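You operate a simulated robot arm through the tools that you are given. There is no shell and no other tool. Be economical: measure what you need, move in short steps, check, and stop when the job is done.

Carry out the task below with a simulated robot arm. There is one attempt and no reset: what you move stays moved.

TASK
Shut the blue drawer.
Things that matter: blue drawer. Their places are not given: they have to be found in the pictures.

It is judged by the outcome, as a careful person would: the job done as asked, and still so three seconds after it is handed in. It fails if anything else is knocked over, pushed out of place, dropped, spilled or broken.

THE ROBOT
A 6-joint arm with a two-finger parallel gripper, fixed in place. Base frame: the origin is at the foot of the arm, x ahead of it, y to its left, z up. Lengths are in m, angles in degrees, forces in N, time in s.
With the tool pointing down near the work surface it reaches from about 0.24 to 0.66 m from the base axis. Its first joint turns from -66.0 to 66.0 degrees. Payload 2.9 kg.
Tool frame: the origin (TCP) lies between the finger pads and is the grasp point; the fingertips stand 0.03 m ahead of it; z points along the fingers, y is the line along which they close. The gripper opens to 0.11 m. The fingers are 0.02 m wide and 0.01 m thick; the gripper's body (0.048 by 0.112 m) begins 0.055 m behind the TCP.
Orientation is that of the tool frame in the base frame, as [roll, pitch, yaw] about the fixed x, y, z axes, in that order (R = Rz(yaw) Ry(pitch) Rx(roll)). With the fingers straight down and closing along the base's y, the tool's x points along the base's -x, its y along +y and its z along -z.

THE INTERFACE
- The arm moves only by the tool jog_arm. Its argument "deltas" is text: rows parted by semicolons, each of 6 numbers parted by spaces: the shift along the tool's x, y, z in cm, then the turn, a rotation vector about the tool's x, y, z in degrees. In form: tx ty tz ax ay az; .... A call has 1 to 20 rows; each row is the pose to reach, as a shift and turn from the pose commanded when the call began, along the tool's axes at that moment. "grip" is the gripper command, from -1 (fully open) to 1 (shut), values between in proportion, set as the call begins (left out, the last holds). A row lasts 0.2 s, in which the tool goes at most 0.05 m and 8.6 degrees; a call with a longer step from one row to the next is refused whole, and so is a gripper value outside its range. A pose out of reach is approached as far as the arm can. The call stops where the force on the tool passes 40 N (or 10 N more than at its start, if that is more) or the arm is blocked; 0.2 s more then pass. The fingers move at their own pace (about 0.108 m/s each) and stop on an object; they squeeze with about 35 N. The grip force told is the motor's: it shows also when the fingers shut on nothing. Time passes only in rows, and 0.2 s behind the last, so rows that repeat a pose let the fingers close. It gives the time, the measured TCP pose, the force on the tool (base axes), the opening and the grip force at its end, in the units of the frame above (readings bear some noise).
- Cameras (640 x 400 px; columns grow to the right, rows downward): "scene" is fixed at [0.0729, 0.4282, 1.3855]; the picture's right is [-0.81, -0.59, 0.00], its down [-0.33, 0.46, -0.82] and it looks along [0.48, -0.67, -0.57] (base axes); focal length 326 px, centre (320, 200). "wrist" rides on the gripper at [-0.036, 0, -0.057] in the tool frame; the picture's right is [0.00, -1.00, 0.00], its down [0.97, 0.00, -0.24] and it looks along [0.24, 0.00, 0.97] (tool axes); focal length 218 px, centre (320, 200).
- get_image(camera): a new picture of that camera. No time passes.
- locate(camera, pixels): for up to 12 pixels [column, row] of the newest picture of that camera ("zoom" is the newest enlarged one), the place [x, y, z] in the base frame of the surface seen there, good to about 0.002 m. No time passes.
- zoom(camera, box): a new picture of the part [left, top, right, bottom] of that camera's present view, enlarged. No time passes.
- sign_off(): hands the job in; it is judged then, once.

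Work in short steps. Measure before you move; look again where a grasp or a placing could have gone wrong, and mend it. You have 60 turns and 22 pictures in all, the two below and enlarged ones among them. Open the gripper and draw the arm clear of the work before you hand the job in, unless the task says otherwise; then end with one line.

The tools are called after "Call:" by a JSON object that holds its "fn" and its "kwargs". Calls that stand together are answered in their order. jog_arm: Moves the arm, as the interface text tells. Its arguments: {"type":"object","properties":{"deltas":{"type":"string"},"grip":{"type":"number"}},"required":["deltas"]} The other tools are called the same way: get_image (camera) takes a picture; locate (camera, pixels) gives the place of the surface under pixels of a picture; zoom (camera, box) takes an enlarged picture of a part of a camera's view; sign_off () hands the job in.

At the start:

```text
time: 0.0
position: [0.4551, -0.2167, 0.9788]
ee_rot: [179.9, 0.0, -179.9]
contact_force: [0.3, -0.2, 0.0]
finger_gap: 0.1098
grasp_force: 0.1
```

scene: 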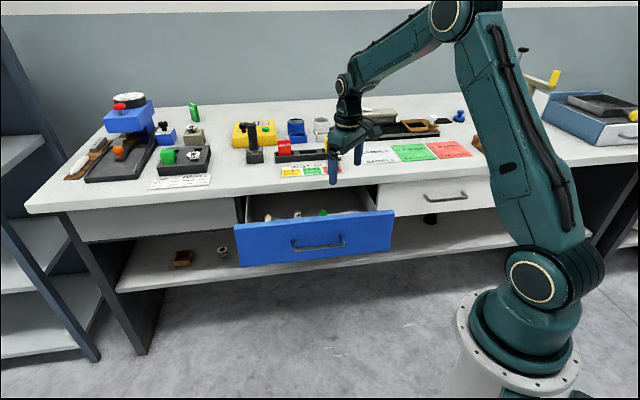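
wrist: 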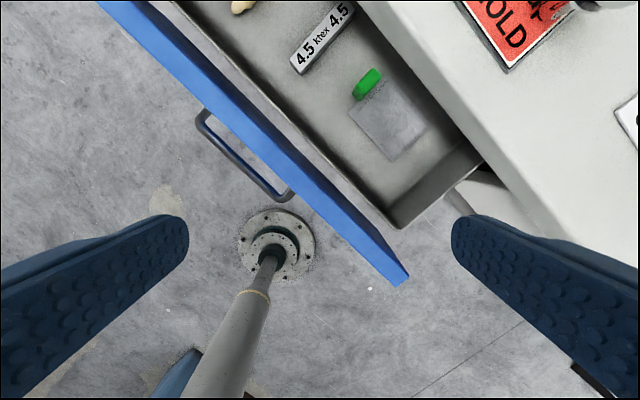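

The blue drawer is open in the scene picture, its front running from about (240,225) to (394,212) with the handle near (318,243). I'll measure the front panel, the table edge and the closed neighbours.

Call:
{"fn": "locate", "kwargs": {"camera": "scene", "pixels": [[243, 228], [390, 214], [240, 262], [388, 246], [318, 246], [318, 230], [292, 243], [344, 237], [236, 205], [378, 190], [150, 220], [440, 200]]}}

Call:
{"fn": "locate", "kwargs": {"camera": "wrist", "pixels": [[400, 278], [300, 180], [130, 25], [200, 120], [285, 195], [400, 225], [480, 160], [370, 85], [250, 90], [390, 120], [560, 235], [400, 40]]}}

Call:
{"fn": "zoom", "kwargs": {"camera": "scene", "box": [220, 140, 420, 280]}}

```text
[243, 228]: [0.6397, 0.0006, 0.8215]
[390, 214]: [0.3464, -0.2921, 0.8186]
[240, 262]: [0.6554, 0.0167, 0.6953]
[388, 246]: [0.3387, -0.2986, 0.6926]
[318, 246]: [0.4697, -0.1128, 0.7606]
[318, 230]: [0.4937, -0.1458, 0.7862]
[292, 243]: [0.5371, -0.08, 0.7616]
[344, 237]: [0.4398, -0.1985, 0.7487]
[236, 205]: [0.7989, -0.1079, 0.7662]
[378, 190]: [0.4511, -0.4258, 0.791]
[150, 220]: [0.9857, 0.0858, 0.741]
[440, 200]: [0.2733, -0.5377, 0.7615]
```

```text
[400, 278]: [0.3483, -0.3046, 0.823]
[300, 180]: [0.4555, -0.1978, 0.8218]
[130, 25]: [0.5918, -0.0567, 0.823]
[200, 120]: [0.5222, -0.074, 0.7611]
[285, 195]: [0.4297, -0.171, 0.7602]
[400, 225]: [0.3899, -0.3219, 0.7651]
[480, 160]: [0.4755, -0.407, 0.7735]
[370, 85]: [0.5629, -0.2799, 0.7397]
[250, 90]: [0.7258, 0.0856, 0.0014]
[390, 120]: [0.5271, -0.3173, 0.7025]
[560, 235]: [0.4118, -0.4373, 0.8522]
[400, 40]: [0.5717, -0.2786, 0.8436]
```

```text
2.86 times, centred on (320, 210) of scene
```

zoom: 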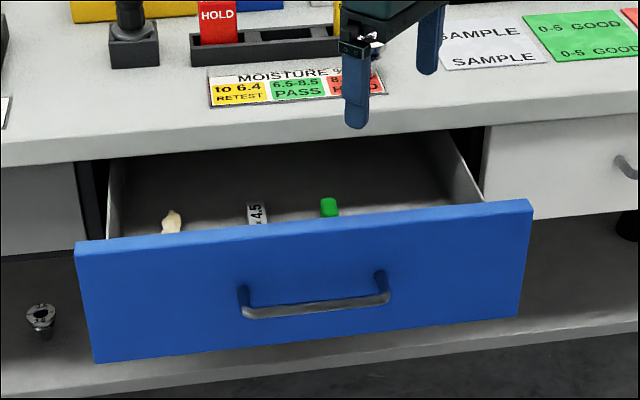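

The front plane runs at 45° at d=(x−y)·0.707≈0.452, and the push direction is (0.707,−0.707). I still need the table-edge overhang and the neighbours' face plane, so I know how far in it has to go.

Call:
{"fn": "locate", "kwargs": {"camera": "scene", "pixels": [[200, 218], [110, 225], [410, 200], [480, 195], [400, 187], [300, 193], [300, 184], [480, 176], [150, 210], [425, 199], [415, 182], [468, 195]]}}

Call:
{"fn": "locate", "kwargs": {"camera": "zoom", "pixels": [[245, 290], [380, 275], [315, 308], [315, 255], [300, 120], [300, 140], [580, 150], [620, 165], [500, 200], [40, 200], [80, 240], [525, 205]]}}

```text
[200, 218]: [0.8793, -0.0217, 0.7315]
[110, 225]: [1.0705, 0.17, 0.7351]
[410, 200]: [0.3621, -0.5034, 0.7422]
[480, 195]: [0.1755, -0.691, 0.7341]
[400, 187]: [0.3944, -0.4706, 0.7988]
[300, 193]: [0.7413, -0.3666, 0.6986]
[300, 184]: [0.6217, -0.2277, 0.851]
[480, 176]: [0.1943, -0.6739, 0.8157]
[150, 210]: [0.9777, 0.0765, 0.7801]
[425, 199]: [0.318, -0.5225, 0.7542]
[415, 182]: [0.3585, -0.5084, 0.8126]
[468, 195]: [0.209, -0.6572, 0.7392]
```

```text
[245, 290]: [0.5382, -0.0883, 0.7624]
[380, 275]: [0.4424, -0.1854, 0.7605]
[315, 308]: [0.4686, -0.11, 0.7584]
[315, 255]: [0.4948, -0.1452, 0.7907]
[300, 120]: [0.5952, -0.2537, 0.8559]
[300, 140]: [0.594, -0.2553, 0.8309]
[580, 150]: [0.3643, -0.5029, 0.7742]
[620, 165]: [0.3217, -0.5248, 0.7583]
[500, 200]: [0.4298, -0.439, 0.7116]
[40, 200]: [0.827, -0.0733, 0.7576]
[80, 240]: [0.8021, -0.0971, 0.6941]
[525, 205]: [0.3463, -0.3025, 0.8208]
```

The right-hand closed drawer's face is at d≈0.612 and the table edge at d≈0.600, so the travel is about 0.16 m. I'll push on the face above the handle with shut fingers tilted forward, so the gripper body stays clear of the overhang. First I move in front of the drawer, staying high, and yaw 45°.

Call:
{"fn": "jog_arm", "kwargs": {"deltas": "0.45 2.27 0 0 0 7.5; 0.9 4.53 0 0 0 15; 1.35 6.8 0 0 0 22.5; 1.8 9.07 0 0 0 30; 2.25 11.33 0 0 0 37.5; 2.7 13.6 0 0 0 45; 2.7 13.6 0 0 0 45", "grip": 1}}

```text
time: 1.6
position: [0.429, -0.0789, 0.9769]
ee_rot: [179.9, 0.0, 134.9]
contact_force: [0.9, 1.5, 0.4]
finger_gap: 0.0001
grasp_force: 34.9
```

The yaw is right. Now I tilt the tool 50° toward the drawer, in place.

Call:
{"fn": "jog_arm", "kwargs": {"deltas": "0 0 0 0 -8.33 0; 0 0 0 0 -16.67 0; 0 0 0 0 -25 0; 0 0 0 0 -33.33 0; 0 0 0 0 -41.67 0; 0 0 0 0 -50 0; 0 0 0 0 -50 0"}}

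```text
time: 3.2
position: [0.4292, -0.0798, 0.9786]
ee_rot: [-180.0, 50.0, 135.0]
contact_force: [-0.1, -0.7, -0.2]
finger_gap: 0.0
grasp_force: 35.4
```

The tip is now at d≈0.383, z≈0.959, clear of the handle (d≈0.41). I go straight down 16.2 cm to bring the tip to z≈0.798.

Call:
{"fn": "jog_arm", "kwargs": {"deltas": "2.48 0 2.08 0 0 0; 4.96 0 4.16 0 0 0; 7.44 0 6.24 0 0 0; 9.92 0 8.32 0 0 0; 12.4 0 10.4 0 0 0; 12.4 0 10.4 0 0 0"}}

Call:
{"fn": "get_image", "kwargs": {"camera": "scene"}}

```text
time: 4.6
position: [0.4281, -0.0808, 0.8169]
ee_rot: [180.0, 50.0, 135.0]
contact_force: [-0.8, 0.4, 0.6]
finger_gap: 0.0
grasp_force: 34.9
```

```text
18 pictures are left
```

scene: 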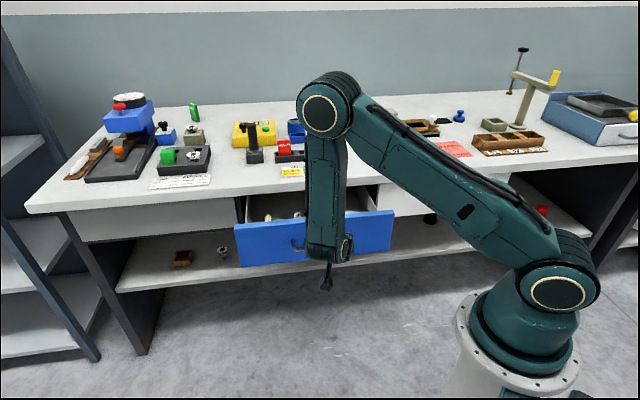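

Clear so far. I move forward (tool −0.643 x, +0.766 z), reach the face after about 6 cm, and begin pushing slowly.

Call:
{"fn": "jog_arm", "kwargs": {"deltas": "-1.29 0 1.53 0 0 0; -2.57 0 3.06 0 0 0; -3.54 0 4.21 0 0 0; -3.99 0 4.75 0 0 0; -4.44 0 5.29 0 0 0; -4.89 0 5.82 0 0 0; -5.34 0 6.36 0 0 0; -5.79 0 6.89 0 0 0; -6.43 0 7.66 0 0 0"}}

Call:
{"fn": "get_image", "kwargs": {"camera": "scene"}}

Call:
{"fn": "get_image", "kwargs": {"camera": "wrist"}}

```text
time: 6.6
position: [0.4997, -0.1512, 0.8164]
ee_rot: [-179.9, 50.1, 135.0]
contact_force: [-0.3, -0.2, 0.1]
finger_gap: 0.0
grasp_force: 35.3
```

```text
17 pictures are left
```

scene: 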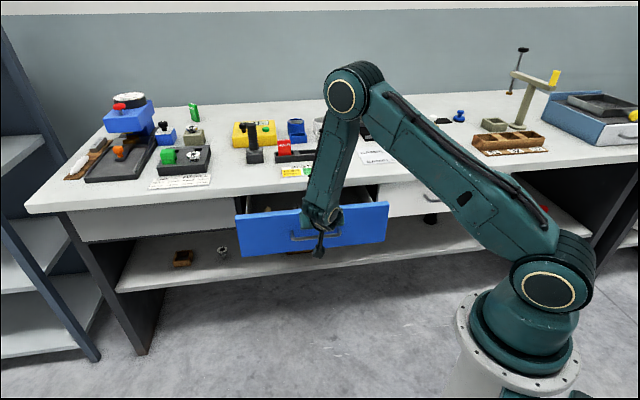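

```text
16 pictures are left
```

wrist: 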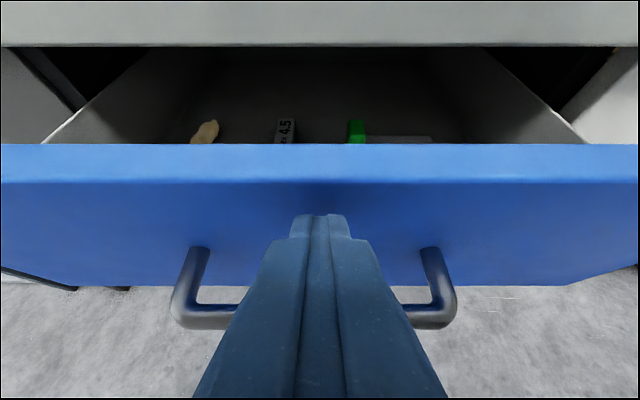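

The drawer slides in centred and its contents lie still; the tip front is at d≈0.489. I push 8 cm more.

Call:
{"fn": "jog_arm", "kwargs": {"deltas": "-0.51 0 0.61 0 0 0; -1.03 0 1.23 0 0 0; -1.54 0 1.84 0 0 0; -2.06 0 2.45 0 0 0; -2.57 0 3.06 0 0 0; -3.09 0 3.68 0 0 0; -3.6 0 4.29 0 0 0; -4.11 0 4.9 0 0 0; -4.63 0 5.52 0 0 0; -5.14 0 6.13 0 0 0"}}

Call:
{"fn": "get_image", "kwargs": {"camera": "scene"}}

Call:
{"fn": "get_image", "kwargs": {"camera": "wrist"}}

```text
time: 8.8
position: [0.5557, -0.2076, 0.8155]
ee_rot: [180.0, 50.0, 135.0]
contact_force: [0.3, 0.5, -0.5]
finger_gap: 0.0001
grasp_force: 35.2
```

```text
15 pictures are left
```

scene: 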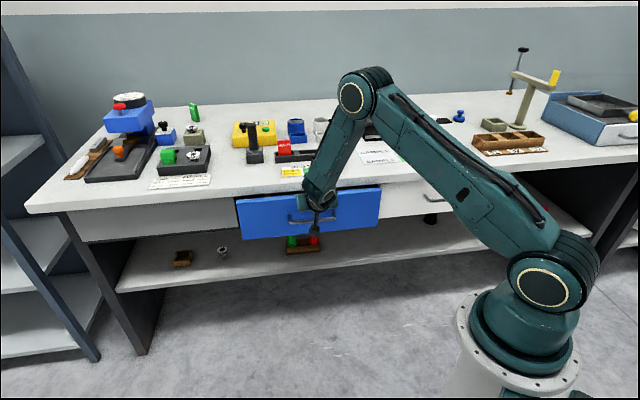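

```text
14 pictures are left
```

wrist: 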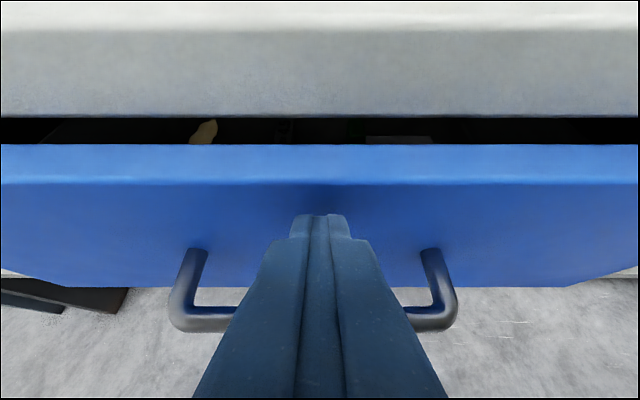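

The remaining gap is about 4.3 cm by the neighbour's face. I continue slowly, up to 5 cm, and let the stop at contact end it.

Call:
{"fn": "jog_arm", "kwargs": {"deltas": "-0.32 0 0.38 0 0 0; -0.64 0 0.77 0 0 0; -0.96 0 1.15 0 0 0; -1.29 0 1.53 0 0 0; -1.61 0 1.92 0 0 0; -1.93 0 2.3 0 0 0; -2.25 0 2.68 0 0 0; -2.44 0 2.91 0 0 0; -2.64 0 3.14 0 0 0; -2.83 0 3.37 0 0 0; -2.96 0 3.52 0 0 0; -3.09 0 3.68 0 0 0; -3.22 0 3.83 0 0 0"}}

Call:
{"fn": "get_image", "kwargs": {"camera": "scene"}}

Call:
{"fn": "get_image", "kwargs": {"camera": "wrist"}}

```text
time: 11.4
position: [0.5874, -0.2364, 0.8122]
ee_rot: [-179.7, 49.4, 135.4]
contact_force: [-4.8, 3.8, 3.6]
finger_gap: 0.0
grasp_force: 35.3
stopped in row 12: the force on the tool passed its limit (the readings are from after the stop); the commanded pose is now the measured one
```

```text
13 pictures are left
```

scene: 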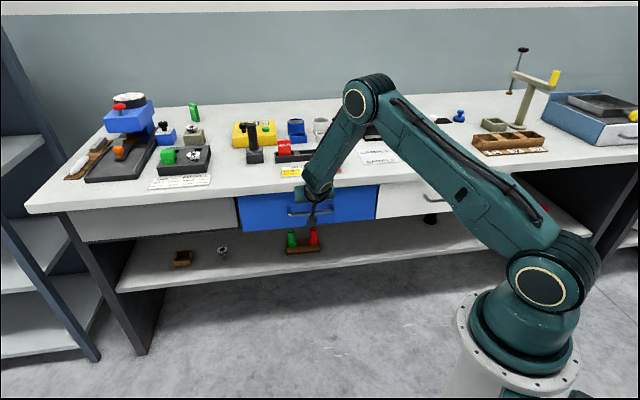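

```text
12 pictures are left
```

wrist: 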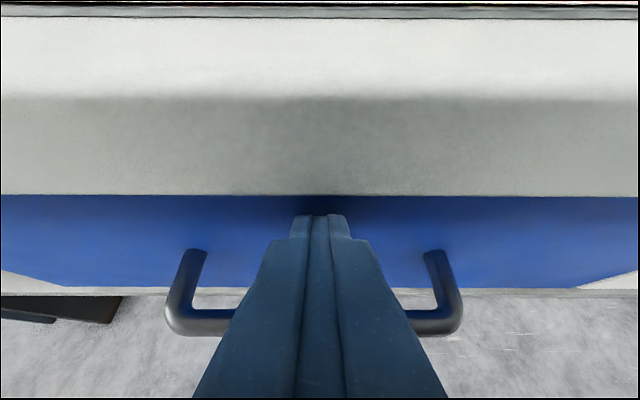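

It stopped on force with the tip at d≈0.612. I check the face's depth against the right neighbour, in case it was the table lip that stopped it.

Call:
{"fn": "locate", "kwargs": {"camera": "scene", "pixels": [[245, 205], [245, 225], [280, 222], [350, 213], [370, 210], [370, 195], [384, 205], [384, 195], [410, 203], [400, 193]]}}

Call:
{"fn": "zoom", "kwargs": {"camera": "scene", "box": [220, 160, 420, 280]}}

```text
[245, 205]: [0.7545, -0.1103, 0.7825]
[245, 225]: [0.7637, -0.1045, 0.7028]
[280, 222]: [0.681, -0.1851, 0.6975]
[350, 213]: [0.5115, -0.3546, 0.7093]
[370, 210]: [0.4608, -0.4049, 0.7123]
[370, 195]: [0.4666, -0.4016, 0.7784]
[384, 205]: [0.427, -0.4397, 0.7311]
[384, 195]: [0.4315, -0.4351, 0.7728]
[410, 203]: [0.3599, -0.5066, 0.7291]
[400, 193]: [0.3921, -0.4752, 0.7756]
```

```text
3.20 times, centred on (320, 220) of scene
```

zoom: 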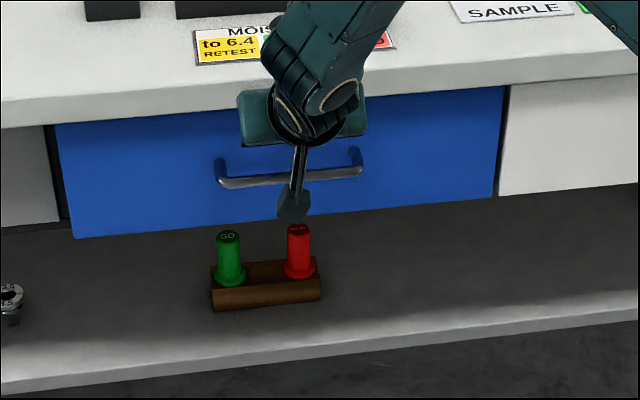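

The blue face (x−y≈0.866) is flush with the right-hand closed drawer (0.867), so it is shut. I back straight out over the handle.

Call:
{"fn": "jog_arm", "kwargs": {"deltas": "0.64 0 -0.77 0 0 0; 1.93 0 -2.3 0 0 0; 3.86 0 -4.6 0 0 0; 6.43 0 -7.66 0 0 0; 9 0 -10.72 0 0 0; 11.6 0 -13.8 0 0 0; 11.6 0 -13.8 0 0 0"}}

Call:
{"fn": "jog_arm", "kwargs": {"deltas": "0 0 0 0 0 0; 0 0 0 0 0 0; 0 0 0 0 0 0", "grip": -1}}

Call:
{"fn": "get_image", "kwargs": {"camera": "scene"}}

Call:
{"fn": "locate", "kwargs": {"camera": "scene", "pixels": [[245, 205], [245, 225], [370, 210], [370, 195], [400, 193]]}}

```text
time: 13.0
position: [0.4602, -0.1102, 0.8153]
ee_rot: [-179.7, 49.5, 135.4]
contact_force: [0.0, 0.2, -0.7]
finger_gap: 0.0001
grasp_force: 34.9
```

```text
time: 13.8
position: [0.4601, -0.1105, 0.8143]
ee_rot: [-179.7, 49.5, 135.2]
contact_force: [0.3, -0.2, -0.4]
finger_gap: 0.1098
grasp_force: 0.1
```

```text
10 pictures are left
```

scene: 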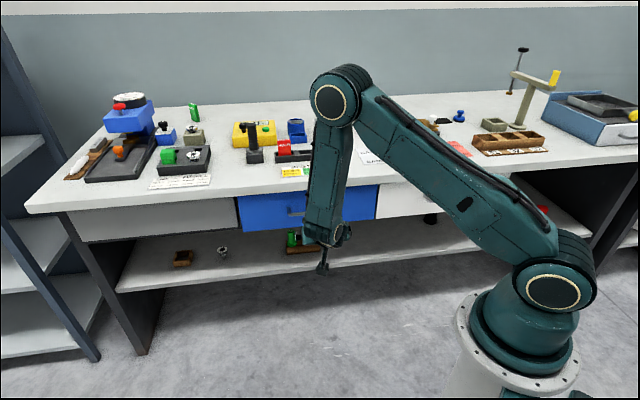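

```text
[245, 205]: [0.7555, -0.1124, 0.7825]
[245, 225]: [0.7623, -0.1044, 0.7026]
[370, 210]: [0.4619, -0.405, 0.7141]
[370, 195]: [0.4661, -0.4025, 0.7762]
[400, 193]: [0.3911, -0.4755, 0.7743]
```

The drawer has stayed flush, the arm is clear by about 15 cm with the gripper open, and nothing else in the picture has moved. I hand the job in.

Call:
{"fn": "sign_off", "kwargs": {}}

```text
The job is handed in.
```

The blue drawer is shut, flush with the closed drawer to its right, and nothing else was moved.
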